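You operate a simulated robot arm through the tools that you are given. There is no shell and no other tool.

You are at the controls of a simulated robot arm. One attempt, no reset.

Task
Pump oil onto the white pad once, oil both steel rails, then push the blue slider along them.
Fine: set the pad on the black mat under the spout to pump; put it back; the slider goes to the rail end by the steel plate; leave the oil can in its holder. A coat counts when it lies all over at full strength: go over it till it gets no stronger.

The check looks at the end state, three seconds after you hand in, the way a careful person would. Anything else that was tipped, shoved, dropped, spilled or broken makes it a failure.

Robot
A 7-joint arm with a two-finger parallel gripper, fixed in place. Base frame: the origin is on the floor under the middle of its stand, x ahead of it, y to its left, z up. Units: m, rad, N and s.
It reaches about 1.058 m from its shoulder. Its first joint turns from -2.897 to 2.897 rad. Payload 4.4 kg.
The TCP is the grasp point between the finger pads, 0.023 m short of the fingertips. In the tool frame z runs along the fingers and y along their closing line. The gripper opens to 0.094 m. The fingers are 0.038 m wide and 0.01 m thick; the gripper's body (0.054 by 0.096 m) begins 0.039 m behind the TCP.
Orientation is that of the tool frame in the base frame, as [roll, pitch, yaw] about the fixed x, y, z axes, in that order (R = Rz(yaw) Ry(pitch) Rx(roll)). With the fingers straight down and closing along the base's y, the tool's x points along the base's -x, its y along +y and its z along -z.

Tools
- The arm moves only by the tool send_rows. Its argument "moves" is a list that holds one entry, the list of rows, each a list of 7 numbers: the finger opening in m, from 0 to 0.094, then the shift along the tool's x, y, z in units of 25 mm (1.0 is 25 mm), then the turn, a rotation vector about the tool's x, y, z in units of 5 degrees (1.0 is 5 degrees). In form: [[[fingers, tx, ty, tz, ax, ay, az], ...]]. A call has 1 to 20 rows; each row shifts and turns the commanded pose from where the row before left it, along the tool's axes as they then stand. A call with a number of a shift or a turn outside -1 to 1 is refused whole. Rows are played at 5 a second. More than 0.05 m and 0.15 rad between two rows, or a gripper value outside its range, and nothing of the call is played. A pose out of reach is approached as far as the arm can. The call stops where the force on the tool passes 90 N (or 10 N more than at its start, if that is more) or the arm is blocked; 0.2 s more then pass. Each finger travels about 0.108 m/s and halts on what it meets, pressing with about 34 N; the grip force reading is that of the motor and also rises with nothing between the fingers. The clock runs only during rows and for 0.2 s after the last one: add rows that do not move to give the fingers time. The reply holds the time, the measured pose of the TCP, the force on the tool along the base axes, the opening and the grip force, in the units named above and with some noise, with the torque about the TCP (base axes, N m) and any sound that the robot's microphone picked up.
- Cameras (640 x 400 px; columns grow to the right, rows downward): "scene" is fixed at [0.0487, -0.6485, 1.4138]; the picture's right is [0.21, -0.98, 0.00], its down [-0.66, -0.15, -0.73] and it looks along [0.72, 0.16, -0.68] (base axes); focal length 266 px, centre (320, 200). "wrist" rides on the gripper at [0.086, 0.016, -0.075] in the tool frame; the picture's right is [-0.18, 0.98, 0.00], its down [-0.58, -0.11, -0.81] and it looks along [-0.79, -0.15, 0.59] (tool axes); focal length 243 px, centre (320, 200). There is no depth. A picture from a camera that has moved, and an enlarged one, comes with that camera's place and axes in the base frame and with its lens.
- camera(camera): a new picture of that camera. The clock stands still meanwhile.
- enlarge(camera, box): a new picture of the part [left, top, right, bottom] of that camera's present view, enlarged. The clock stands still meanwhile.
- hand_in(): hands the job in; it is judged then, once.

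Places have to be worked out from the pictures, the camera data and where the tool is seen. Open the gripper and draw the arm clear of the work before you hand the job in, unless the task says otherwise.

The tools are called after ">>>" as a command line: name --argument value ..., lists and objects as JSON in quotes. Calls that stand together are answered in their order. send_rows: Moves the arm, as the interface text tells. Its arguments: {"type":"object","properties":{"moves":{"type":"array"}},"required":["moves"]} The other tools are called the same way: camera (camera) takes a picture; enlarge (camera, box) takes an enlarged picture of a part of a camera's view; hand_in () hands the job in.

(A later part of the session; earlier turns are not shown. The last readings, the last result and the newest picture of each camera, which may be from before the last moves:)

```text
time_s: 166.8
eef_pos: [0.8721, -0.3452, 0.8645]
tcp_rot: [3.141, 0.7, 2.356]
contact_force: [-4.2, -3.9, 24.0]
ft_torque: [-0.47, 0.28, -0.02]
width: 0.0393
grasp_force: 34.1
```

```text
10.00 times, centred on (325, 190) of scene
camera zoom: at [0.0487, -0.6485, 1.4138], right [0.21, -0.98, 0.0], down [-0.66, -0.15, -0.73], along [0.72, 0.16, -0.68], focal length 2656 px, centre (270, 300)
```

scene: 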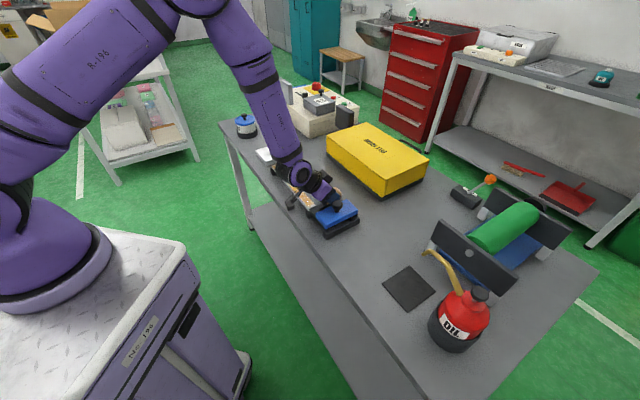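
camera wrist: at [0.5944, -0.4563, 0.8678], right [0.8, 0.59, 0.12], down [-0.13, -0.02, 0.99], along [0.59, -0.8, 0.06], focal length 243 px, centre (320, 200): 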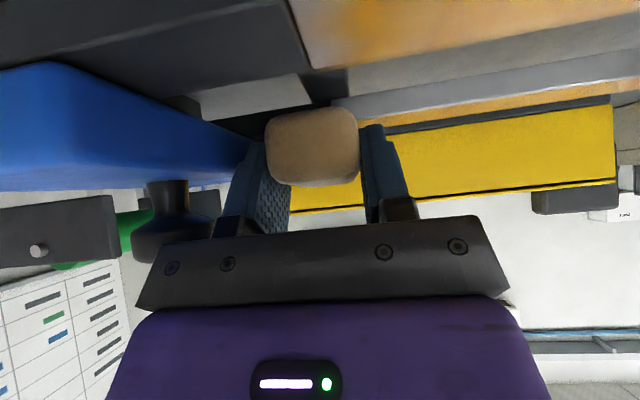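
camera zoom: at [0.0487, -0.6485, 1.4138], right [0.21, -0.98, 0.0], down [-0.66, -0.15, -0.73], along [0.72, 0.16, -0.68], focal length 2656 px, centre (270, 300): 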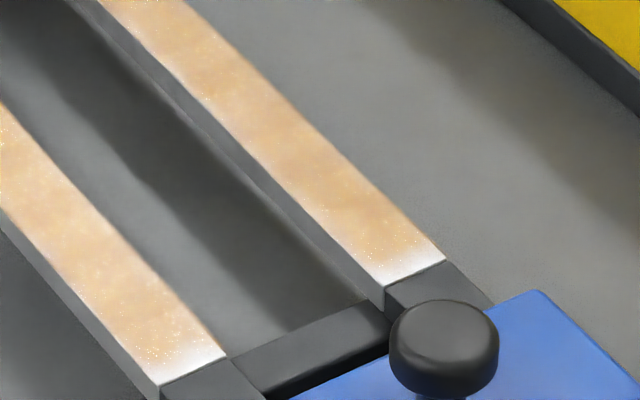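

Both rails now look evenly coated except for the last few mm at the ends. The force and torque readings suggest the pad loses the steel when it overlaps the slightly proud dark section. First I'll finish rail 2's far end, concentrating on its robot-side corner.

>>> send_rows --moves '[[[0.0, -0.0077, 0, -0.0092, 0, 0, 0], [0.0, 0.276, 0, -0.2315, 0, 0, 0], [0.0, 0, -0.5, 0, 0, 0, 0], [0.0, 0, -0.5, 0, 0, 0, 0], [0.0, 0, 0.5, 0, 0, 0, 0], [0.0, 0, 0.5, 0, 0, 0, 0], [0.0, 0, 0.2, 0, 0, 0, 0], [0.0, 0, -0.5, 0, 0, 0, 0], [0.0, 0, -0.5, 0, 0, 0, 0], [0.0, 0, 0.5, 0, 0, 0, 0], [0.0, 0, 0.5, 0, 0, 0, 0], [0.0, -0.123, 0, 0.103, 0, 0, 0], [0.0, 0, -0.5, 0, 0, 0, 0], [0.0, 0, -0.5, 0, 0, 0, 0], [0.0, 0, 0.5, 0, 0, 0, 0], [0.0, 0, 0.5, 0, 0, 0, 0], [0.0, 0, -0.4, 0, 0, 0, 0], [0.0, 0, 0.4, 0, 0, 0, 0], [0.0, 0, 0, 0, 0, 0, 0]]]'

>>> send_rows --moves '[[[0.0, -0.3858, 0, -0.4596, 0, 0, 0], [0.0, -0.3858, 0, -0.4596, 0, 0, 0], [0.0, 0.68, 0, -0.571, 0, 0, 0], [0.0, 0.68, 0, -0.571, 0, 0, 0], [0.0, 0.68, 0, -0.571, 0, 0, 0], [0.0, 0.68, 0, -0.571, 0, 0, 0], [0.0, 0, 0, 0, 0, 0, 0]]]'

>>> camera --camera "wrist"

>>> enlarge --camera "scene" --box '[260, 140, 310, 180]'

```text
time_s: 170.8
eef_pos: [0.872, -0.3364, 0.8659]
tcp_rot: [-3.142, 0.698, 2.355]
contact_force: [0.1, -0.6, 0.1]
ft_torque: [0.0, 0.03, 0.0]
width: 0.0392
grasp_force: 33.5
```

```text
time_s: 172.4
eef_pos: [0.8116, -0.2755, 0.8957]
tcp_rot: [3.141, 0.699, 2.358]
contact_force: [0.4, -0.5, -0.3]
ft_torque: [0.01, 0.0, 0.03]
width: 0.0392
grasp_force: 33.9
```

```text
taken
camera wrist: at [0.7429, -0.1822, 0.8982], right [0.8, 0.59, 0.12], down [-0.13, -0.03, 0.99], along [0.59, -0.8, 0.06], focal length 243 px, centre (320, 200)
```

wrist: 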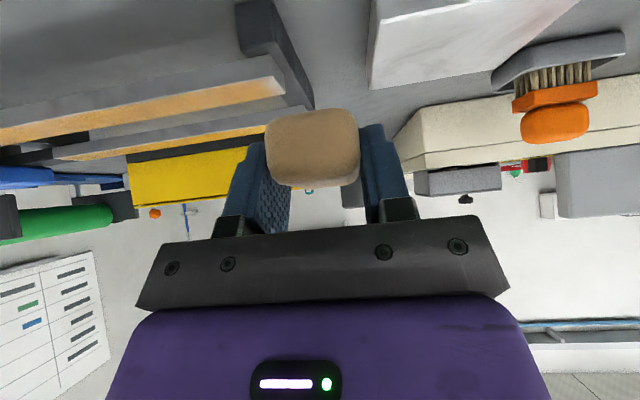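

```text
10.00 times, centred on (285, 160) of scene
camera zoom: at [0.0487, -0.6485, 1.4138], right [0.21, -0.98, 0.0], down [-0.66, -0.15, -0.73], along [0.72, 0.16, -0.68], focal length 2656 px, centre (670, 600)
```

zoom: 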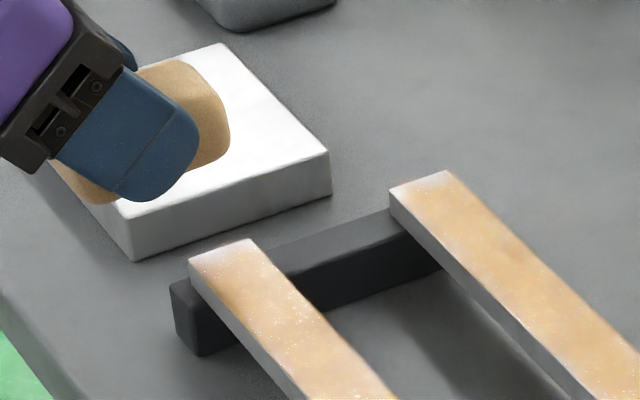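

>>> enlarge --camera "scene" --box '[264, 154, 284, 169]'

>>> enlarge --camera "scene" --box '[284, 150, 304, 165]'

>>> enlarge --camera "scene" --box '[310, 194, 330, 209]'

>>> enlarge --camera "scene" --box '[328, 183, 348, 198]'

>>> enlarge --camera "wrist" --box '[140, 60, 320, 180]'

```text
16.00 times, centred on (274, 162) of scene
camera zoom: at [0.0487, -0.6485, 1.4138], right [0.21, -0.98, 0.0], down [-0.66, -0.15, -0.73], along [0.72, 0.16, -0.68], focal length 4250 px, centre (1056, 816)
```

zoom: 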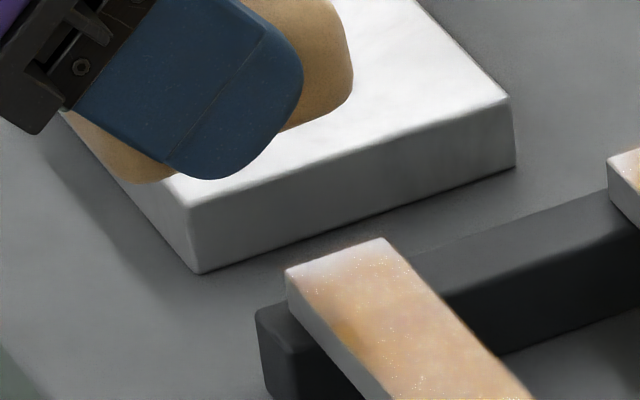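

```text
16.00 times, centred on (294, 158) of scene
camera zoom: at [0.0487, -0.6485, 1.4138], right [0.21, -0.98, 0.0], down [-0.66, -0.15, -0.73], along [0.72, 0.16, -0.68], focal length 4250 px, centre (736, 880)
```

zoom: 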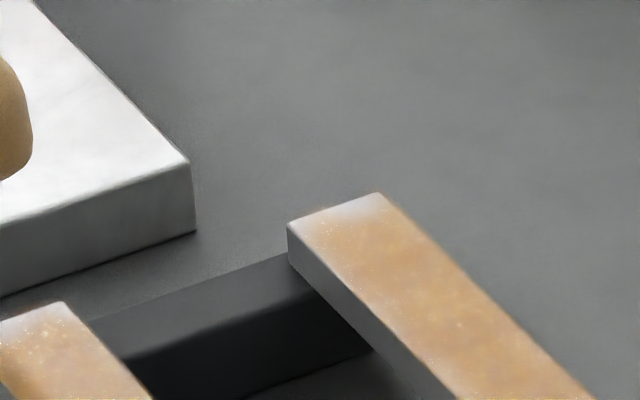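

```text
16.00 times, centred on (320, 202) of scene
camera zoom: at [0.0487, -0.6485, 1.4138], right [0.21, -0.98, 0.0], down [-0.66, -0.15, -0.73], along [0.72, 0.16, -0.68], focal length 4250 px, centre (320, 176)
```

zoom: 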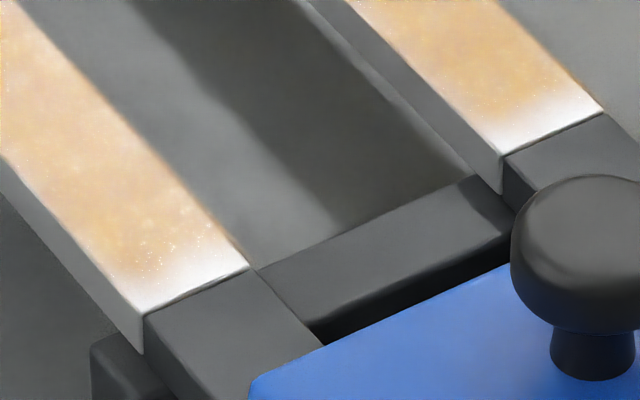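

```text
16.00 times, centred on (338, 190) of scene
camera zoom: at [0.0487, -0.6485, 1.4138], right [0.21, -0.98, 0.0], down [-0.66, -0.15, -0.73], along [0.72, 0.16, -0.68], focal length 4250 px, centre (32, 352)
```

zoom: 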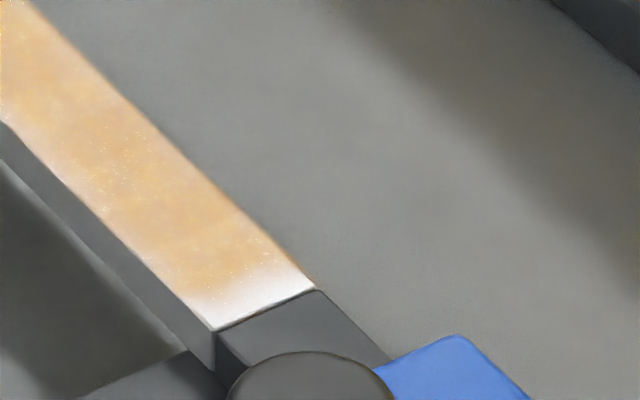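

```text
3.33 times, centred on (230, 120) of wrist
camera zoom: at [0.7429, -0.1822, 0.8982], right [0.8, 0.59, 0.12], down [-0.13, -0.03, 0.99], along [0.59, -0.8, 0.06], focal length 809 px, centre (620, 467)
```

zoom: 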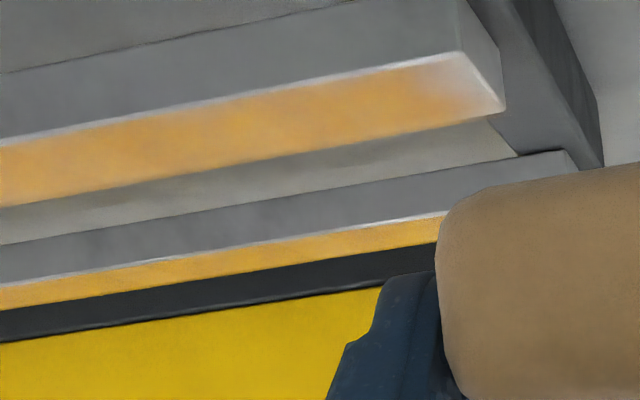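

Rail 2's far end improved more than rail 1's thanks to the overrun, so the fade is real exposure, not just display. I'll now work rail 1's far end the same way, shifted toward the robot side.

>>> send_rows --moves '[[[0.0, 0, -0.76, 0, 0, 0, 0], [0.0, 0.36, 0, 0.429, 0, 0, 0], [0.0, 0.36, 0, 0.429, 0, 0, 0], [0.0, 0, 0, 0, 0, 0, 0]]]'

>>> send_rows --moves '[[[0.0, 0.0129, 0, 0.0153, 0, 0, 0], [0.0, 0.0129, 0, 0.0153, 0, 0, 0], [0.0, 0, 0, 0, 0, 0, 0]]]'

```text
time_s: 173.4
eef_pos: [0.7973, -0.2892, 0.8671]
tcp_rot: [-3.14, 0.697, 2.356]
contact_force: [-0.4, 0.5, -0.1]
ft_torque: [0.02, 0.04, 0.01]
width: 0.0392
grasp_force: 33.9
```

```text
time_s: 174.2
eef_pos: [0.7972, -0.2896, 0.8652]
tcp_rot: [3.14, 0.697, 2.355]
contact_force: [0.4, 0.3, -0.5]
ft_torque: [0.0, -0.02, -0.03]
width: 0.039
grasp_force: 33.9
```

>>> send_rows --moves '[[[0.0, 0.0129, 0, 0.0153, 0, 0, 0], [0.0, 0.0129, 0, 0.0153, 0, 0, 0], [0.0, 0, 0, 0, 0, 0, 0]]]'

```text
time_s: 175.0
eef_pos: [0.798, -0.2868, 0.8655]
tcp_rot: [-3.141, 0.699, 2.356]
contact_force: [-0.5, -0.1, -0.6]
ft_torque: [0.0, -0.03, -0.01]
width: 0.0389
grasp_force: 33.9
```

>>> send_rows --moves '[[[0.0, 0.0129, 0, 0.0153, 0, 0, 0], [0.0, 0.0129, 0, 0.0153, 0, 0, 0], [0.0, 0, 0, 0, 0, 0, 0]]]'

>>> enlarge --camera "wrist" --box '[180, 60, 460, 220]'

```text
time_s: 175.8
eef_pos: [0.7972, -0.2889, 0.8648]
tcp_rot: [3.141, 0.698, 2.357]
contact_force: [-0.4, 0.4, 0.4]
ft_torque: [0.01, -0.02, 0.0]
width: 0.0389
grasp_force: 34.2
```

```text
2.29 times, centred on (320, 140) of wrist
camera zoom: at [0.7293, -0.1962, 0.8672], right [0.8, 0.59, 0.12], down [-0.13, -0.03, 0.99], along [0.59, -0.8, 0.06], focal length 555 px, centre (320, 337)
```

zoom: 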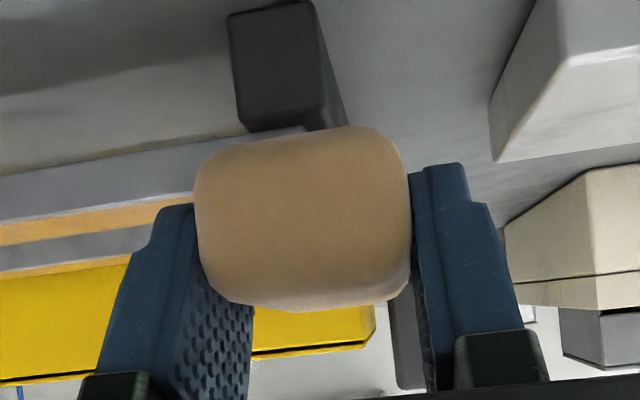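

The pad has ridden up about 4 mm in the fingers, so the fingertips are nearly flush with its underside and no longer press it properly. I'll take it to its home spot, set it down, and regrasp it across its long side with the tool upright, so that the fingers straddle a rail and I can overrun the near ends.

>>> send_rows --moves '[[[0.0, -0.3, 0, -0.357, 0, 0, 0], [0.0, -0.55, 0, -0.655, 0, 0, 0], [0.0, -0.55, 0, -0.655, 0, 0, 0], [0.0, -0.54, 0, -0.643, 0, 0, 0], [0.0, 0, -0.5, 0, 0, 0, 0], [0.0, 0, -0.9, 0, 0, 0, 0], [0.0, 0, -0.9, 0, 0, 0, 0], [0.0, 0, -0.9, 0, 0, 0, 0], [0.0, 0, -0.9, 0, 0, 0, 0], [0.0, 0, -0.9, 0, 0, 0, 0], [0.0, 0, -0.9, 0, 0, 0, 0], [0.0, 0, -0.9, 0, 0, 0, 0], [0.0, 0, -0.9, 0, 0, 0, 0], [0.0, 0, -0.9, 0, 0, 0, 0], [0.0, 0, -0.9, 0, 0, 0, 0], [0.0, 0, -0.9, 0, 0, 0, 0], [0.0, 0, -0.9, 0, 0, 0, 0], [0.0, 0, -0.9, 0, 0, 0, 0], [0.0, 0, -0.9, 0, 0, 0, 0]]]'

>>> send_rows --moves '[[[0.0, -0.25, -0.9, 0.21, 0, 0, 0], [0.0, -0.25, -0.9, 0.21, 0, 0, 0], [0.0, -0.25, -0.9, 0.21, 0, 0, 0], [0.0, 0, -0.9, 0, 0, 0, 0], [0.0, 0, -0.9, 0, 0, 0, 0], [0.0, 0, -0.9, 0, 0, 0, 0], [0.0, 0, -0.44, 0, 0, 0, 0], [0.0, 0, 0, 0, 0, 0, 0], [0.0, 0, 0, 0, 0, 0, 0]]]'

>>> camera --camera "wrist"

>>> camera --camera "scene"

```text
time_s: 179.8
eef_pos: [0.5654, -0.521, 0.9394]
tcp_rot: [-3.141, 0.697, 2.359]
contact_force: [0.3, -0.5, -0.4]
ft_torque: [0.0, 0.01, -0.04]
width: 0.039
grasp_force: 33.9
```

```text
time_s: 181.8
eef_pos: [0.4789, -0.6409, 0.9402]
tcp_rot: [3.141, 0.7, 2.357]
contact_force: [1.0, -0.5, -1.2]
ft_torque: [0.0, 0.02, -0.03]
width: 0.0393
grasp_force: 33.8
```

```text
taken
camera wrist: at [0.4109, -0.5487, 0.9424], right [0.8, 0.59, 0.12], down [-0.13, -0.03, 0.99], along [0.59, -0.8, 0.06], focal length 243 px, centre (320, 200)
```

wrist: 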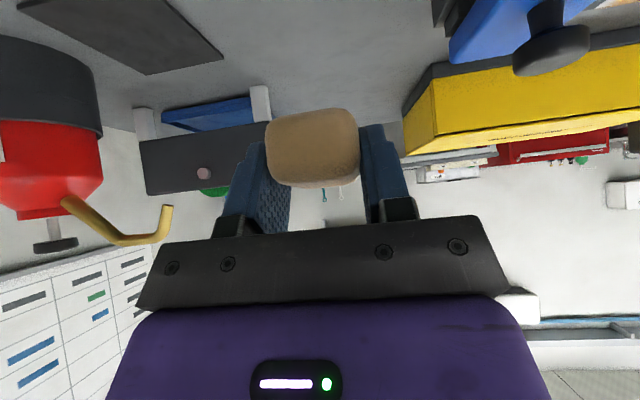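

```text
taken
```

scene: 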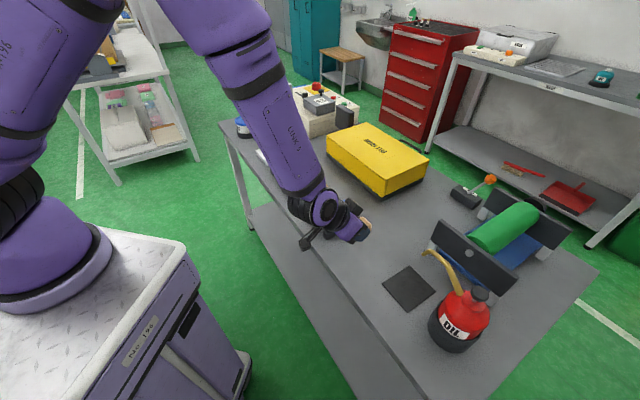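

At the home spot (u=-0.1146). I'll lower the pad to just above the bench.

>>> send_rows --moves '[[[0.0, 0.54, 0, 0.6434, 0, 0, 0], [0.0, 0.54, 0, 0.6434, 0, 0, 0], [0.0, 0.54, 0, 0.6434, 0, 0, 0], [0.0, 0.54, 0, 0.6434, 0, 0, 0], [0.0, 0.5, 0, 0.596, 0, 0, 0], [0.0, 0, 0, 0, 0, 0, 0]]]'

>>> enlarge --camera "wrist" --box '[180, 40, 460, 220]'

```text
time_s: 183.2
eef_pos: [0.4795, -0.6401, 0.8345]
tcp_rot: [3.14, 0.698, 2.357]
contact_force: [0.6, -0.2, -0.1]
ft_torque: [-0.03, -0.03, 0.02]
width: 0.0396
grasp_force: 34.7
```

```text
2.22 times, centred on (320, 130) of wrist
camera zoom: at [0.4107, -0.548, 0.8381], right [0.8, 0.59, 0.12], down [-0.13, -0.03, 0.99], along [0.59, -0.8, 0.06], focal length 539 px, centre (320, 356)
```

zoom: 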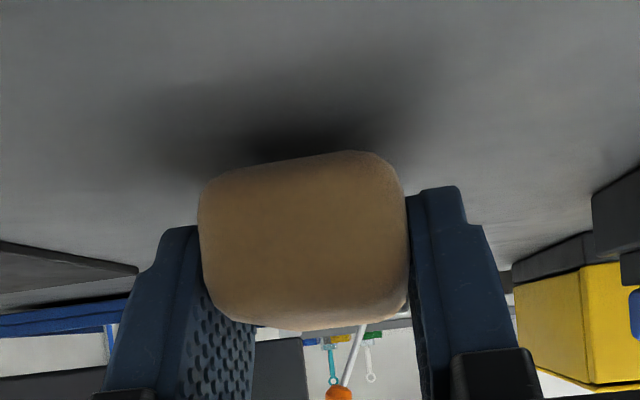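

>>> send_rows --moves '[[[0.0, 0.0257, 0, 0.0306, 0, 0, 0], [0.0, 0.0257, 0, 0.0306, 0, 0, 0], [0.0, 0, 0, 0, 0, 0, 0]]]'

```text
time_s: 184.0
eef_pos: [0.4788, -0.6403, 0.835]
tcp_rot: [3.141, 0.697, 2.357]
contact_force: [-0.4, -0.1, -0.9]
ft_torque: [0.0, 0.0, -0.02]
width: 0.0395
grasp_force: 33.9
```

>>> send_rows --moves '[[[0.0, 0.0257, 0, 0.0306, 0, 0, 0], [0.0, 0.0129, 0, 0.0153, 0, 0, 0], [0.0, 0, 0, 0, 0, 0, 0]]]'

```text
time_s: 184.8
eef_pos: [0.4794, -0.6415, 0.8316]
tcp_rot: [3.14, 0.697, 2.356]
contact_force: [0.1, 0.1, 0.2]
ft_torque: [0.03, 0.0, 0.01]
width: 0.0389
grasp_force: 34.2
```

>>> send_rows --moves '[[[0.0, 0.0129, 0, 0.0153, 0, 0, 0], [0.042, 0, 0, 0, 0, 0, 0], [0.05, 0, 0, 0, 0, 0, 0], [0.06, 0, 0, 0, 0, 0, 0], [0.06, 0, 0, 0, 0, 0, 0], [0.06, -0.3, 0, -0.357, 0, 0, 0], [0.06, -0.5145, 0, -0.613, 0, 0, 0], [0.06, -0.5145, 0, -0.613, 0, 0, 0], [0.06, -0.5145, 0, -0.613, 0, 0, 0], [0.06, -0.5145, 0, -0.613, 0, 0, 0], [0.06, 0, 0, 0, 0, 1, 0], [0.06, 0, 0, 0, 0, 1, 0], [0.06, 0, 0, 0, 0, 1, 0], [0.06, 0, 0, 0, 0, 1, 0], [0.06, 0, 0, 0, 0, 1, 0], [0.06, 0, 0, 0, 0, 1, 0], [0.06, 0, 0, 0, 0, 1, 0], [0.06, 0, 0, 0, 0, 1, 0], [0.06, 0, 0, 0, 0, 0, 0]]]'

>>> camera --camera "wrist"

>>> enlarge --camera "scene" --box '[310, 210, 410, 290]'

```text
time_s: 188.8
eef_pos: [0.4799, -0.6413, 0.9231]
tcp_rot: [-3.139, 0.0, 2.355]
contact_force: [0.9, 0.5, -0.6]
ft_torque: [0.02, 0.06, -0.01]
width: 0.0599
grasp_force: 0.0
```

```text
taken
camera wrist: at [0.4315, -0.5685, 0.9998], right [0.83, 0.56, 0.0], down [0.33, -0.49, 0.81], along [0.45, -0.67, -0.59], focal length 243 px, centre (320, 200)
```

wrist: 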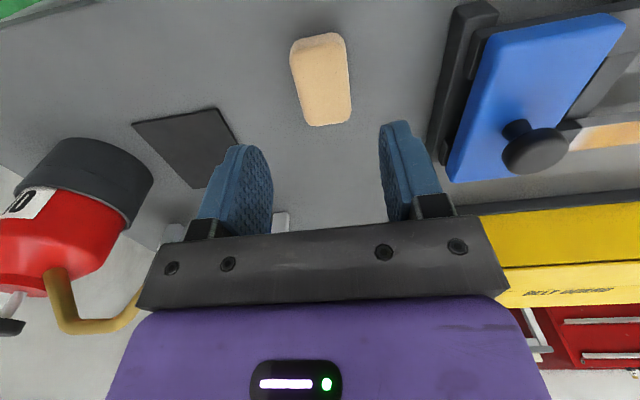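

```text
5.00 times, centred on (360, 250) of scene
camera zoom: at [0.0487, -0.6485, 1.4138], right [0.21, -0.98, 0.0], down [-0.66, -0.15, -0.73], along [0.72, 0.16, -0.68], focal length 1328 px, centre (120, -50)
```

zoom: 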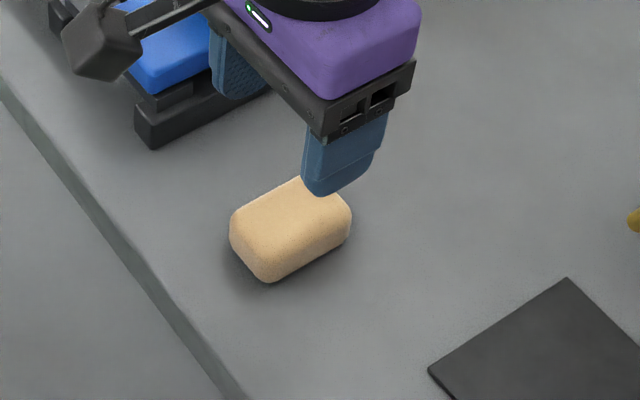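

The pad is flat at its home spot, within 2–3 mm of where it started. I'll rotate the tool 90° so that the fingers close along its long side.

>>> send_rows --moves '[[[0.08, 0, 0, 0, 0, 0, 1], [0.085, 0, 0, 0, 0, 0, 1], [0.085, 0, 0, 0, 0, 0, 1], [0.085, 0, 0, 0, 0, 0, 1], [0.085, 0, 0, 0, 0, 0, 1], [0.085, 0, 0, 0, 0, 0, 1], [0.085, 0, 0, 0, 0, 0, 1], [0.085, 0, 0, 0, 0, 0, 1], [0.085, 0, 0, 0, 0, 0, 1], [0.085, 0, 0, 0, 0, 0, 1], [0.085, 0, 0, 0, 0, 0, 1], [0.085, 0, 0, 0, 0, 0, 1], [0.085, 0, 0, 0, 0, 0, 1], [0.085, 0, 0, 0, 0, 0, 1], [0.085, 0, 0, 0, 0, 0, 1], [0.085, 0, 0, 0, 0, 0, 1], [0.085, 0, 0, 0, 0, 0, 1], [0.085, 0, 0, 0, 0, 0, 1], [0.085, 0, 0, 0, 0, 0, 0]]]'

>>> camera --camera "wrist"

>>> camera --camera "scene"

```text
time_s: 192.8
eef_pos: [0.4805, -0.6408, 0.9235]
tcp_rot: [3.141, -0.001, 0.784]
contact_force: [-0.3, 0.1, 1.0]
ft_torque: [0.01, 0.01, -0.01]
width: 0.0851
grasp_force: 0.1
```

```text
taken
camera wrist: at [0.5538, -0.5912, 0.9998], right [0.56, -0.83, 0.0], down [-0.49, -0.33, 0.81], along [-0.67, -0.45, -0.59], focal length 243 px, centre (320, 200)
```

wrist: 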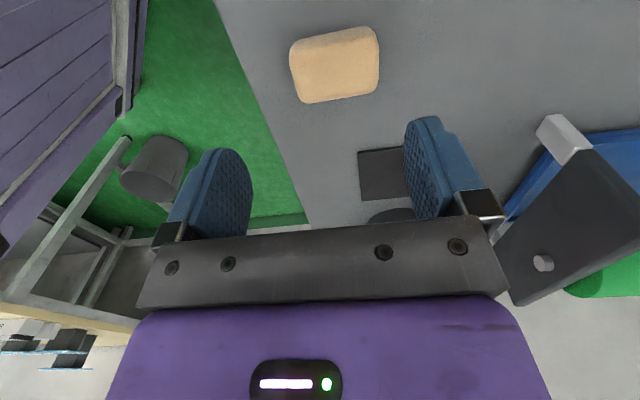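

```text
taken
```

scene: 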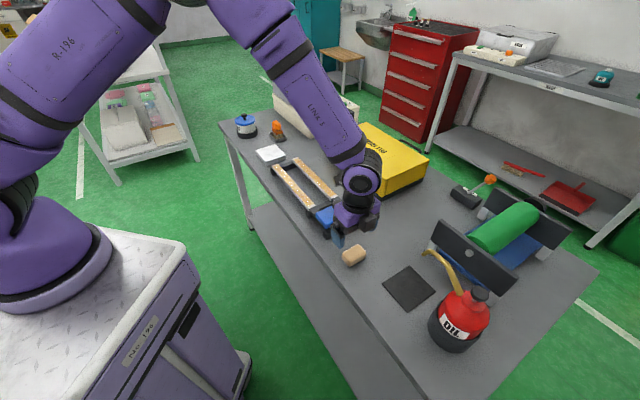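

The tool is now turned, and the pad centre reads (u -0.113, v 0.805). I'll shift over it and come down partway to check.

>>> send_rows --moves '[[[0.085, 0, 0.48, 0.5, 0, 0, 0], [0.085, 0, 0, 0.8, 0, 0, 0], [0.085, 0, 0, 0.84, 0, 0, 0], [0.085, 0, 0, 0, 0, 0, 0]]]'

>>> camera --camera "wrist"

>>> enlarge --camera "scene" --box '[310, 210, 410, 290]'

```text
time_s: 193.8
eef_pos: [0.4887, -0.6497, 0.8712]
tcp_rot: [3.141, 0.0, 0.785]
contact_force: [-0.3, 0.9, -0.3]
ft_torque: [0.03, 0.03, -0.01]
width: 0.085
grasp_force: 0.1
```

```text
taken
camera wrist: at [0.5628, -0.5994, 0.9472], right [0.56, -0.83, 0.0], down [-0.49, -0.33, 0.81], along [-0.67, -0.46, -0.59], focal length 243 px, centre (320, 200)
```

wrist: 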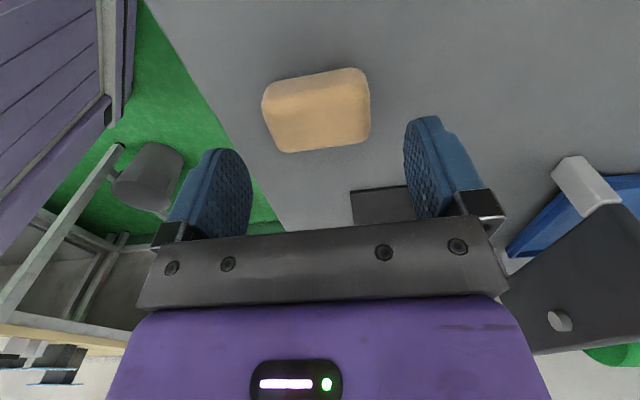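

```text
5.00 times, centred on (360, 250) of scene
camera zoom: at [0.0487, -0.6485, 1.4138], right [0.21, -0.98, 0.0], down [-0.66, -0.15, -0.73], along [0.72, 0.16, -0.68], focal length 1328 px, centre (120, -50)
```

zoom: 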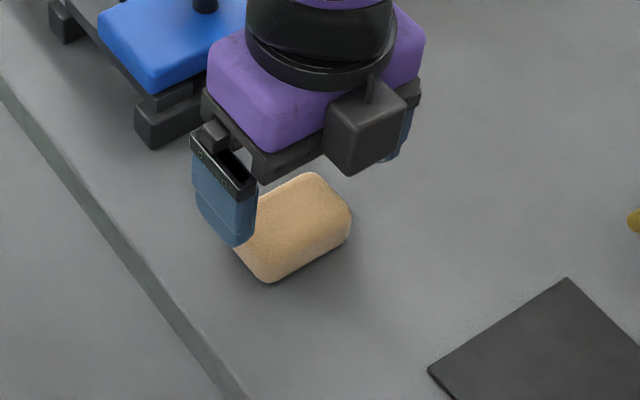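

Aligned to within 2 mm. I'll lower so the fingertips are about 4 mm above the bench and close.

>>> send_rows --moves '[[[0.085, 0.08, 0, 0.6, 0, 0, 0], [0.085, 0, 0, 0.6, 0, 0, 0], [0.085, 0, 0, 0.54, 0, 0, 0], [0.085, 0, 0, 0, 0, 0, 0], [0.07, 0, 0, 0, 0, 0, 0], [0.055, 0, 0, 0, 0, 0, 0], [0.03, 0, 0, 0, 0, 0, 0], [0.02, 0, 0, 0, 0, 0, 0], [0.02, 0, 0, 0, 0, 0, 0]]]'

>>> camera --camera "wrist"

```text
time_s: 195.8
eef_pos: [0.489, -0.6465, 0.8275]
tcp_rot: [3.141, 0.002, 0.785]
contact_force: [-0.2, -0.1, -0.1]
ft_torque: [-0.01, -0.02, 0.0]
width: 0.0612
grasp_force: 33.3
```

```text
taken
camera wrist: at [0.5635, -0.597, 0.9037], right [0.56, -0.83, 0.0], down [-0.49, -0.33, 0.81], along [-0.67, -0.46, -0.59], focal length 243 px, centre (320, 200)
```

wrist: 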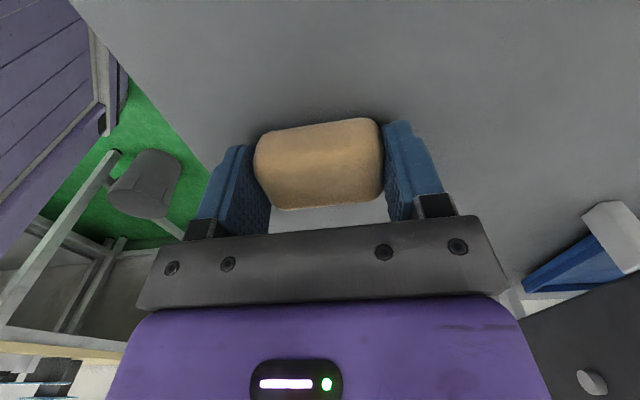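

The grip is solid across the 61 mm length (TCP (0.489, -0.6465)). I'll lift and carry it over to rail 1's near end.

>>> send_rows --moves '[[[0.02, 0, 0, -0.2, 0, 0, 0], [0.02, 0, 0, -0.5, 0, 0, 0], [0.02, 0, 0, -0.8, 0, 0, 0], [0.02, 0, 0, -0.9, 0, 0, 0], [0.02, 0, 0, -0.9, 0, 0, 0], [0.02, 0, 0, -0.9, 0, 0, 0], [0.02, 0, 0, -0.7, 0, 0, 0], [0.02, 0.5, -0.11, 0, 0, 0, 0], [0.02, 0.9, -0.11, 0, 0, 0, 0], [0.02, 0.9, -0.11, 0, 0, 0, 0], [0.02, 0.9, -0.11, 0, 0, 0, 0], [0.02, 0.9, 0, 0, 0, 0, 0], [0.02, 0.9, 0, 0, 0, 0, 0], [0.02, 0.9, 0, 0, 0, 0, 0], [0.02, 0.9, 0, 0, 0, 0, 0], [0.02, 0.9, 0, 0, 0, 0, 0], [0.02, 0.9, 0, 0, 0, 0, 0], [0.02, 0.66, 0, 0, 0, 0, 0], [0.02, 0, 0, 0, 0, 0, 0], [0.02, 0, 0, 0, 0, 0, 0]]]'

>>> camera --camera "wrist"

>>> enlarge --camera "scene" --box '[240, 120, 380, 230]'

```text
time_s: 200.0
eef_pos: [0.6464, -0.4767, 0.951]
tcp_rot: [-3.141, -0.003, 0.785]
contact_force: [0.8, 0.9, -0.3]
ft_torque: [-0.03, -0.02, 0.0]
width: 0.0609
grasp_force: 33.9
```

```text
taken
camera wrist: at [0.7197, -0.4269, 1.0255], right [0.56, -0.83, 0.0], down [-0.49, -0.33, 0.81], along [-0.67, -0.46, -0.59], focal length 243 px, centre (320, 200)
```

wrist: 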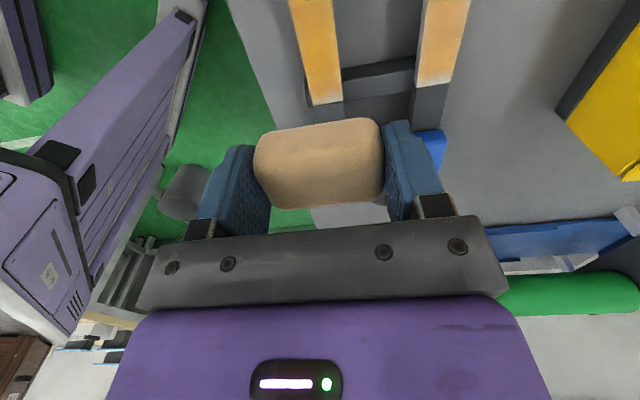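

```text
3.64 times, centred on (310, 175) of scene
camera zoom: at [0.0487, -0.6485, 1.4138], right [0.21, -0.98, 0.0], down [-0.66, -0.15, -0.73], along [0.72, 0.16, -0.68], focal length 966 px, centre (356, 291)
```

zoom: 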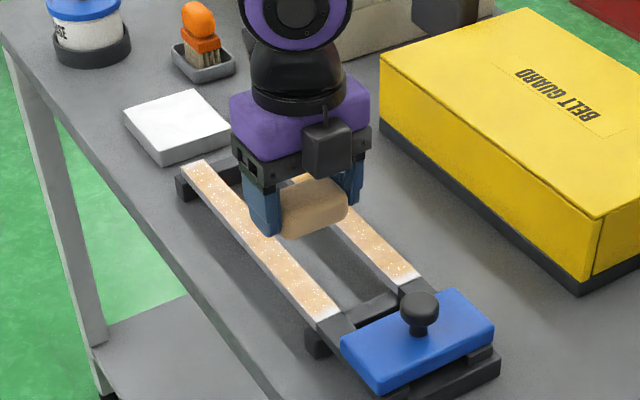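

This wrist view looks straight at the rails' near ends. I'll zoom in.

>>> enlarge --camera "wrist" --box '[270, 0, 490, 130]'

>>> enlarge --camera "scene" --box '[250, 150, 350, 215]'

```text
2.91 times, centred on (380, 65) of wrist
camera zoom: at [0.7197, -0.4269, 1.0255], right [0.56, -0.83, 0.0], down [-0.49, -0.33, 0.81], along [-0.67, -0.46, -0.59], focal length 706 px, centre (146, 593)
```

zoom: 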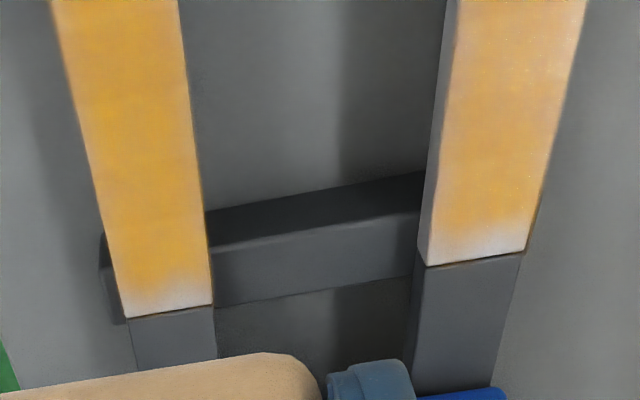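

```text
6.15 times, centred on (300, 182) of scene
camera zoom: at [0.0487, -0.6485, 1.4138], right [0.21, -0.98, 0.0], down [-0.66, -0.15, -0.73], along [0.72, 0.16, -0.68], focal length 1634 px, centre (443, 308)
```

zoom: 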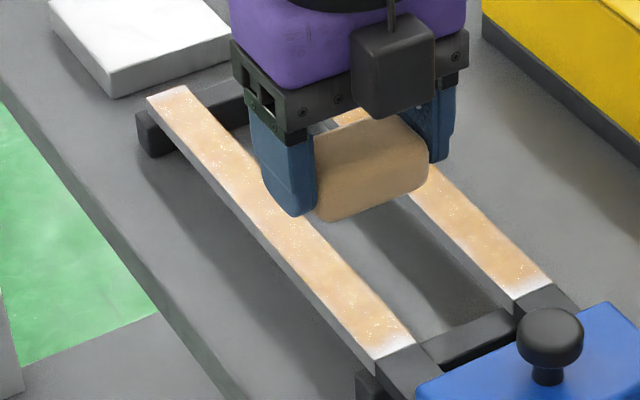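

From this angle rail 1 is a strong amber while rail 2 is somewhat lighter, and both near ends have a pale ~7 mm band. I'll lower onto rail 1 first.

>>> send_rows --moves '[[[0.02, 0, -0.06, 0.7, 0, 0, 0], [0.02, 0, 0, 0.7, 0, 0, 0], [0.02, 0, 0, 0.7, 0, 0, 0], [0.02, 0, 0, 0.7, 0, 0, 0], [0.02, 0, 0, 0.66, 0, 0, 0], [0.02, 0, 0, 0, 0, 0, 0]]]'

>>> send_rows --moves '[[[0.02, 0, 0, 0.04, 0, 0, 0], [0.02, 0, 0, 0.04, 0, 0, 0], [0.02, 0, 0, 0, 0, 0, 0]]]'

```text
time_s: 201.4
eef_pos: [0.6449, -0.4745, 0.8643]
tcp_rot: [3.138, 0.001, 0.785]
contact_force: [-2.8, 3.1, 24.8]
ft_torque: [-0.01, 0.11, -0.02]
width: 0.0612
grasp_force: 34.1
```

```text
time_s: 202.2
eef_pos: [0.6445, -0.4745, 0.8621]
tcp_rot: [3.136, 0.0, 0.784]
contact_force: [4.7, 1.0, 53.7]
ft_torque: [-0.05, -0.04, 0.02]
width: 0.0611
grasp_force: 33.9
```

I pressed harder than intended (contact started at z≈0.8657). I'll ease up 3 mm to a light pressure.

>>> send_rows --moves '[[[0.02, 0, 0, -0.12, 0, 0, 0], [0.02, 0, 0, 0, 0, 0, 0]]]'

>>> camera --camera "wrist"

```text
time_s: 202.8
eef_pos: [0.6445, -0.4754, 0.8629]
tcp_rot: [-3.141, 0.0, 0.786]
contact_force: [6.4, -3.2, 12.8]
ft_torque: [-0.13, -0.18, 0.04]
width: 0.0612
grasp_force: 33.8
```

```text
taken
camera wrist: at [0.7179, -0.4249, 0.938], right [0.56, -0.83, 0.0], down [-0.49, -0.33, 0.81], along [-0.67, -0.45, -0.59], focal length 243 px, centre (320, 200)
```

wrist: 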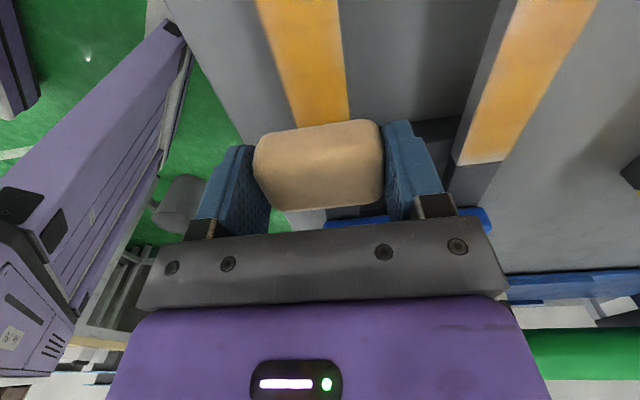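

12.8 N, pad on rail 1 at u=0.12. I'll slide toward the seam to u≈0.075 and read the forces.

>>> send_rows --moves '[[[0.02, -0.4, 0, 0, 0, 0, 0], [0.02, -0.5, 0, 0, 0, 0, 0], [0.02, -0.3, 0, 0, 0, 0, 0], [0.02, 0, 0, 0, 0, 0, 0]]]'

>>> send_rows --moves '[[[0.02, -0.3, 0, 0, 0, 0, 0], [0.02, -0.2, 0, 0, 0, 0, 0], [0.02, 0, 0, 0, 0, 0, 0]]]'

>>> enlarge --camera "scene" --box '[280, 165, 360, 225]'

```text
time_s: 203.8
eef_pos: [0.6238, -0.4978, 0.864]
tcp_rot: [3.141, 0.003, 0.786]
contact_force: [-0.4, 0.7, -0.6]
ft_torque: [0.01, 0.0, -0.01]
width: 0.061
grasp_force: 34.0
```

```text
time_s: 204.6
eef_pos: [0.6139, -0.5056, 0.8641]
tcp_rot: [-3.141, 0.0, 0.786]
contact_force: [-0.4, 0.2, -0.3]
ft_torque: [-0.02, 0.06, 0.0]
width: 0.061
grasp_force: 33.8
```

```text
6.67 times, centred on (320, 195) of scene
camera zoom: at [0.0487, -0.6485, 1.4138], right [0.21, -0.98, 0.0], down [-0.66, -0.15, -0.73], along [0.72, 0.16, -0.68], focal length 1771 px, centre (320, 233)
```

zoom: 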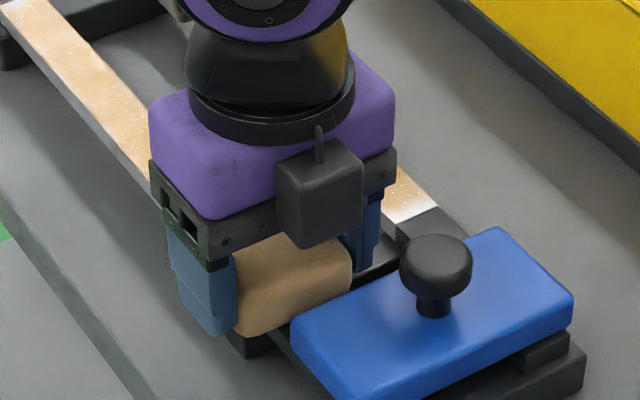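

No contact at this height now. I'll lower in 0.5 mm steps until light contact.

>>> send_rows --moves '[[[0.02, 0, 0, 0.02, 0, 0, 0], [0.02, 0, 0, 0.02, 0, 0, 0], [0.02, 0, 0, 0, 0, 0, 0]]]'

>>> send_rows --moves '[[[0.02, 0, 0, 0.02, 0, 0, 0], [0.02, 0, 0, 0.02, 0, 0, 0], [0.02, 0, 0, 0, 0, 0, 0]]]'

```text
time_s: 205.4
eef_pos: [0.6145, -0.5056, 0.8636]
tcp_rot: [-3.141, 0.002, 0.786]
contact_force: [-0.1, -0.1, -0.6]
ft_torque: [0.01, 0.0, -0.01]
width: 0.061
grasp_force: 33.7
```

```text
time_s: 206.2
eef_pos: [0.6143, -0.5066, 0.8626]
tcp_rot: [-3.141, 0.0, 0.784]
contact_force: [-1.0, 0.0, 3.0]
ft_torque: [0.04, 0.0, 0.0]
width: 0.0611
grasp_force: 34.0
```

>>> send_rows --moves '[[[0.02, 0, 0, 0.02, 0, 0, 0], [0.02, 0.6, 0, 0, 0, 0, 0], [0.02, 0.6, 0, 0, 0, 0, 0], [0.02, -0.6, 0, 0, 0, 0, 0], [0.02, -0.6, 0, 0, 0, 0, 0], [0.02, 0.6, 0, 0, 0, 0, 0], [0.02, 0.6, 0, 0, 0, 0, 0], [0.02, -0.6, 0, 0, 0, 0, 0], [0.02, -0.6, 0, 0, 0, 0, 0], [0.02, 0.6, 0, 0, 0, 0, 0], [0.02, 0.6, 0, 0, 0, 0, 0], [0.02, -0.6, 0, 0, 0, 0, 0], [0.02, -0.6, 0, 0, 0, 0, 0], [0.02, 0.6, 0, 0, 0, 0, 0], [0.02, 0.6, 0, 0, 0, 0, 0], [0.02, 0, 0, 0, 0, 0, 0]]]'

>>> send_rows --moves '[[[0.02, 0.5, 0, 0, 0, 0, 0], [0.02, 0.8, 0, 0, 0, 0, 0], [0.02, 0.8, 0, 0, 0, 0, 0], [0.02, 0.8, 0, 0, 0, 0, 0], [0.02, 0, 0, 0, 0, 0, 0]]]'

>>> enlarge --camera "scene" --box '[295, 180, 345, 220]'

>>> camera --camera "wrist"

```text
time_s: 209.6
eef_pos: [0.6333, -0.4853, 0.8613]
tcp_rot: [-3.142, 0.003, 0.784]
contact_force: [-10.7, -9.8, 30.5]
ft_torque: [-0.43, 0.34, -0.06]
width: 0.0611
grasp_force: 34.2
```

```text
time_s: 210.8
eef_pos: [0.6872, -0.4323, 0.8627]
tcp_rot: [-3.141, 0.001, 0.784]
contact_force: [-3.1, -5.0, 22.5]
ft_torque: [-0.09, 0.04, -0.05]
width: 0.061
grasp_force: 34.1
```

```text
10.00 times, centred on (320, 200) of scene
camera zoom: at [0.0487, -0.6485, 1.4138], right [0.21, -0.98, 0.0], down [-0.66, -0.15, -0.73], along [0.72, 0.16, -0.68], focal length 2656 px, centre (320, 200)
```

zoom: 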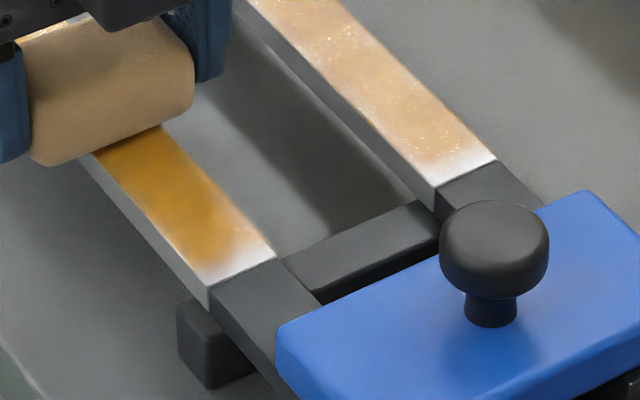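

```text
taken
camera wrist: at [0.7613, -0.3824, 0.9375], right [0.56, -0.83, 0.0], down [-0.49, -0.33, 0.81], along [-0.67, -0.46, -0.59], focal length 243 px, centre (320, 200)
```

wrist: 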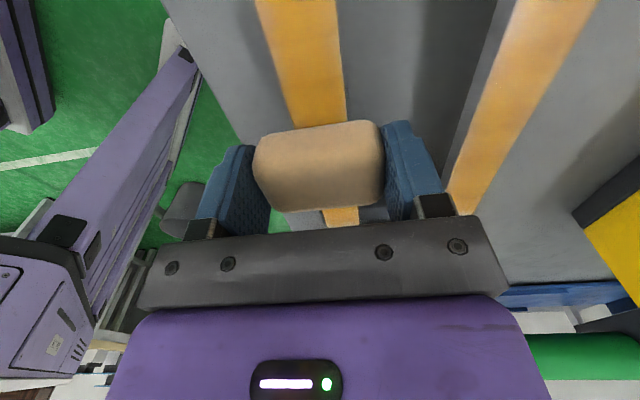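

The last few millimetres at the seam look the same as at the other three ends regardless of how I stroke, so that's most likely just the soft border of the coat. Rail 2 is visibly lighter overall, so I'll hop to rail 2 and give it more full passes.

>>> send_rows --moves '[[[0.02, 0, 0, -0.6, 0, 0, 0], [0.02, 0, 0.855, 0, 0, 0, 0], [0.02, 0, 0.855, 0, 0, 0, 0], [0.02, 0, 0.855, 0, 0, 0, 0], [0.02, 0, 0.855, 0, 0, 0, 0], [0.02, 0, 0, 0.5, 0, 0, 0], [0.02, 0, 0, 0, 0, 0, 0]]]'

>>> camera --camera "wrist"

```text
time_s: 212.4
eef_pos: [0.7485, -0.4947, 0.8639]
tcp_rot: [-3.138, -0.001, 0.786]
contact_force: [-0.4, 0.5, 0.0]
ft_torque: [0.01, 0.03, 0.02]
width: 0.0611
grasp_force: 34.2
```

```text
taken
camera wrist: at [0.8222, -0.4437, 0.9395], right [0.56, -0.83, 0.0], down [-0.49, -0.33, 0.81], along [-0.67, -0.46, -0.59], focal length 243 px, centre (320, 200)
```

wrist: 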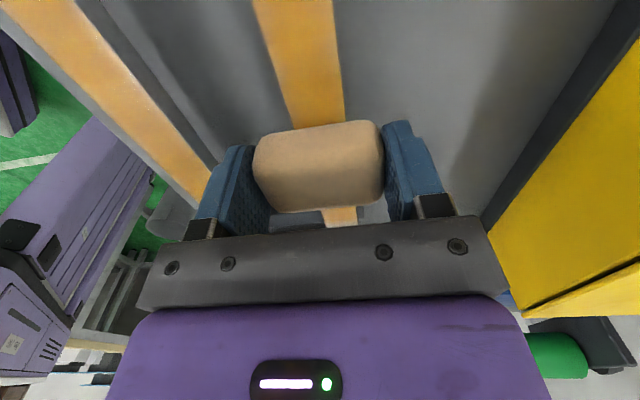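

Centred over rail 2. I'll lower to light contact.

>>> send_rows --moves '[[[0.02, 0, 0, 0.04, 0, 0, 0], [0.02, 0, 0, 0.02, 0, 0, 0], [0.02, 0, 0, 0, 0, 0, 0]]]'

>>> send_rows --moves '[[[0.02, 0, 0, 0.02, 0, 0, 0], [0.02, 0, 0, 0, 0, 0, 0]]]'

```text
time_s: 213.2
eef_pos: [0.7487, -0.4928, 0.8615]
tcp_rot: [-3.141, -0.001, 0.787]
contact_force: [-0.4, -0.3, -1.2]
ft_torque: [0.01, -0.03, 0.04]
width: 0.061
grasp_force: 34.1
```

```text
time_s: 213.8
eef_pos: [0.7485, -0.4944, 0.8615]
tcp_rot: [3.141, 0.0, 0.787]
contact_force: [0.4, 0.7, -0.5]
ft_torque: [-0.01, 0.01, -0.01]
width: 0.061
grasp_force: 34.2
```

>>> send_rows --moves '[[[0.02, 0, 0, 0.02, 0, 0, 0], [0.02, 0, 0, 0.02, 0, 0, 0], [0.02, 0, 0, 0, 0, 0, 0]]]'

>>> send_rows --moves '[[[0.02, 0, 0, 0.02, 0, 0, 0], [0.02, 0, 0, 0, 0, 0, 0]]]'

```text
time_s: 214.6
eef_pos: [0.7486, -0.4933, 0.8619]
tcp_rot: [3.141, 0.0, 0.786]
contact_force: [1.2, 1.9, 14.9]
ft_torque: [0.1, -0.07, -0.02]
width: 0.0606
grasp_force: 34.2
```

```text
time_s: 215.2
eef_pos: [0.7481, -0.4944, 0.8621]
tcp_rot: [3.14, -0.001, 0.786]
contact_force: [3.2, 2.4, 25.8]
ft_torque: [0.07, -0.1, -0.03]
width: 0.061
grasp_force: 34.1
```

>>> send_rows --moves '[[[0.02, 0, 0, -0.02, 0, 0, 0], [0.02, -0.5, 0, 0, 0, 0, 0], [0.02, -0.8, 0, 0, 0, 0, 0], [0.02, -0.8, 0, 0, 0, 0, 0], [0.02, -0.8, 0, 0, 0, 0, 0], [0.02, -0.8, 0, 0, 0, 0, 0], [0.02, -0.3, 0, 0, 0, 0, 0], [0.02, 0, 0, 0, 0, 0, 0]]]'

>>> send_rows --moves '[[[0.02, 0.5, 0, 0, 0, 0, 0], [0.02, 0.8, 0, 0, 0, 0, 0], [0.02, 0.8, 0, 0, 0, 0, 0], [0.02, 0.8, 0, 0, 0, 0, 0], [0.02, 0.8, 0, 0, 0, 0, 0], [0.02, 0.8, 0, 0, 0, 0, 0], [0.02, 0.8, 0, 0, 0, 0, 0], [0.02, 0.8, 0, 0, 0, 0, 0], [0.02, 0, 0, 0, 0, 0, 0]]]'

>>> send_rows --moves '[[[0.02, 0.8, 0, 0, 0, 0, 0], [0.02, 0.8, 0, 0, 0, 0, 0], [0.02, 0.8, 0, 0, 0, 0, 0], [0.02, 0.8, 0, 0, 0, 0, 0], [0.02, 0.8, 0, 0, 0, 0, 0], [0.02, 0.8, 0, 0, 0, 0, 0], [0.02, 0.6, 0, 0, 0, 0, 0], [0.02, 0, 0, 0, 0, 0, 0]]]'

>>> enlarge --camera "scene" --box '[250, 130, 350, 210]'

>>> camera --camera "wrist"

```text
time_s: 217.0
eef_pos: [0.6781, -0.5646, 0.8604]
tcp_rot: [3.142, 0.001, 0.784]
contact_force: [2.8, 5.2, 17.1]
ft_torque: [0.2, -0.2, 0.02]
width: 0.061
grasp_force: 34.0
```

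```text
time_s: 219.0
eef_pos: [0.7842, -0.4561, 0.8616]
tcp_rot: [3.141, 0.0, 0.786]
contact_force: [-0.2, -0.6, 0.5]
ft_torque: [0.0, 0.0, 0.01]
width: 0.0609
grasp_force: 34.2
```

```text
time_s: 220.8
eef_pos: [0.8808, -0.3613, 0.8619]
tcp_rot: [-3.141, -0.001, 0.785]
contact_force: [-0.6, 0.7, 0.6]
ft_torque: [0.02, -0.02, -0.02]
width: 0.061
grasp_force: 34.2
```

```text
5.00 times, centred on (300, 170) of scene
camera zoom: at [0.0487, -0.6485, 1.4138], right [0.21, -0.98, 0.0], down [-0.66, -0.15, -0.73], along [0.72, 0.16, -0.68], focal length 1328 px, centre (420, 350)
```

zoom: 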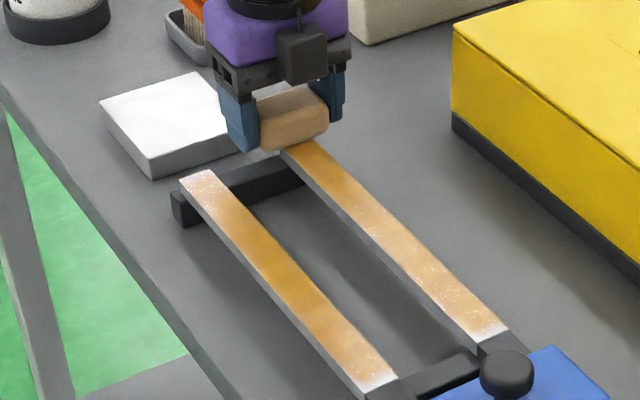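

```text
taken
camera wrist: at [0.9547, -0.3111, 0.937], right [0.56, -0.83, 0.0], down [-0.49, -0.33, 0.81], along [-0.67, -0.46, -0.59], focal length 243 px, centre (320, 200)
```

wrist: 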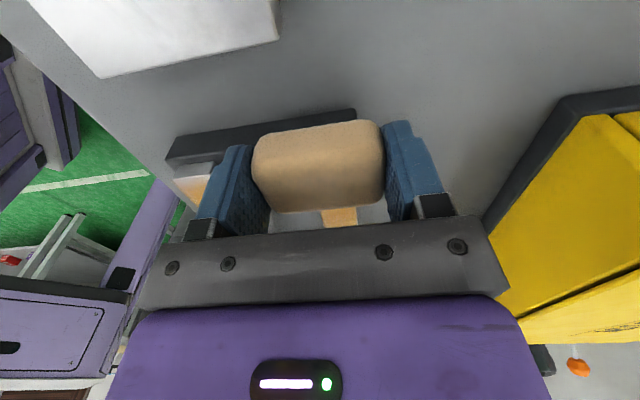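

The vertical pose reaches the far end, but contact was lost on this pass because the pad slips up a little when pressed hard. I'll lower to a gentle 8–10 N here and sweep back, watching the force.

>>> send_rows --moves '[[[0.02, -0.2, 0, 0.02, 0, 0, 0], [0.02, 0, 0, 0.02, 0, 0, 0], [0.02, 0, 0, 0, 0, 0, 0]]]'

>>> send_rows --moves '[[[0.02, 0, 0, 0.012, 0, 0, 0], [0.02, 0, 0, 0, 0, 0, 0]]]'

```text
time_s: 221.6
eef_pos: [0.8763, -0.3642, 0.8607]
tcp_rot: [3.139, -0.001, 0.786]
contact_force: [0.1, 1.5, 8.9]
ft_torque: [-0.07, 0.04, -0.01]
width: 0.061
grasp_force: 34.2
```

```text
time_s: 222.2
eef_pos: [0.8777, -0.3652, 0.86]
tcp_rot: [-3.141, -0.001, 0.787]
contact_force: [-0.3, 1.6, 12.3]
ft_torque: [-0.06, 0.06, -0.02]
width: 0.0613
grasp_force: 34.2
```

>>> send_rows --moves '[[[0.02, 0.5, 0, 0, 0, 0, 0], [0.02, -0.6, -0.2, 0, 0, 0, 0], [0.02, 0.6, 0, 0, 0, 0, 0], [0.02, -0.6, 0, 0, 0, 0, 0], [0.02, 0.6, 0.4, 0, 0, 0, 0], [0.02, -0.6, 0, 0, 0, 0, 0], [0.02, 0.6, 0, 0, 0, 0, 0], [0.02, -0.6, -0.2, 0, 0, 0, 0], [0.02, -0.7, 0, 0, 0, 0, 0], [0.02, -0.7, 0, 0, 0, 0, 0], [0.02, -0.7, 0, 0, 0, 0, 0], [0.02, -0.7, 0, 0, 0, 0, 0], [0.02, 0, 0, 0, 0, 0, 0]]]'

>>> send_rows --moves '[[[0.02, -0.7, 0, 0, 0, 0, 0], [0.02, -0.7, 0, 0, 0, 0, 0], [0.02, -0.7, 0, 0, 0, 0, 0], [0.02, 0, 0, 0, 0, 0, 0]]]'

>>> send_rows --moves '[[[0.02, -0.7, 0, 0, 0, 0, 0], [0.02, -0.7, 0, 0, 0, 0, 0], [0.02, -0.7, 0, 0, 0, 0, 0], [0.02, 0, 0, 0, 0, 0, 0]]]'

```text
time_s: 225.0
eef_pos: [0.8252, -0.4164, 0.86]
tcp_rot: [3.14, 0.001, 0.786]
contact_force: [-0.7, -0.6, 2.8]
ft_torque: [0.02, -0.02, 0.01]
width: 0.0609
grasp_force: 34.3
```

```text
time_s: 226.0
eef_pos: [0.788, -0.4546, 0.8608]
tcp_rot: [3.141, 0.0, 0.785]
contact_force: [-0.5, 0.9, -0.3]
ft_torque: [-0.01, 0.03, -0.01]
width: 0.0609
grasp_force: 34.1
```

```text
time_s: 227.0
eef_pos: [0.7507, -0.4911, 0.8601]
tcp_rot: [-3.141, 0.001, 0.786]
contact_force: [1.0, -0.6, 3.3]
ft_torque: [0.03, -0.01, -0.02]
width: 0.0607
grasp_force: 33.8
```

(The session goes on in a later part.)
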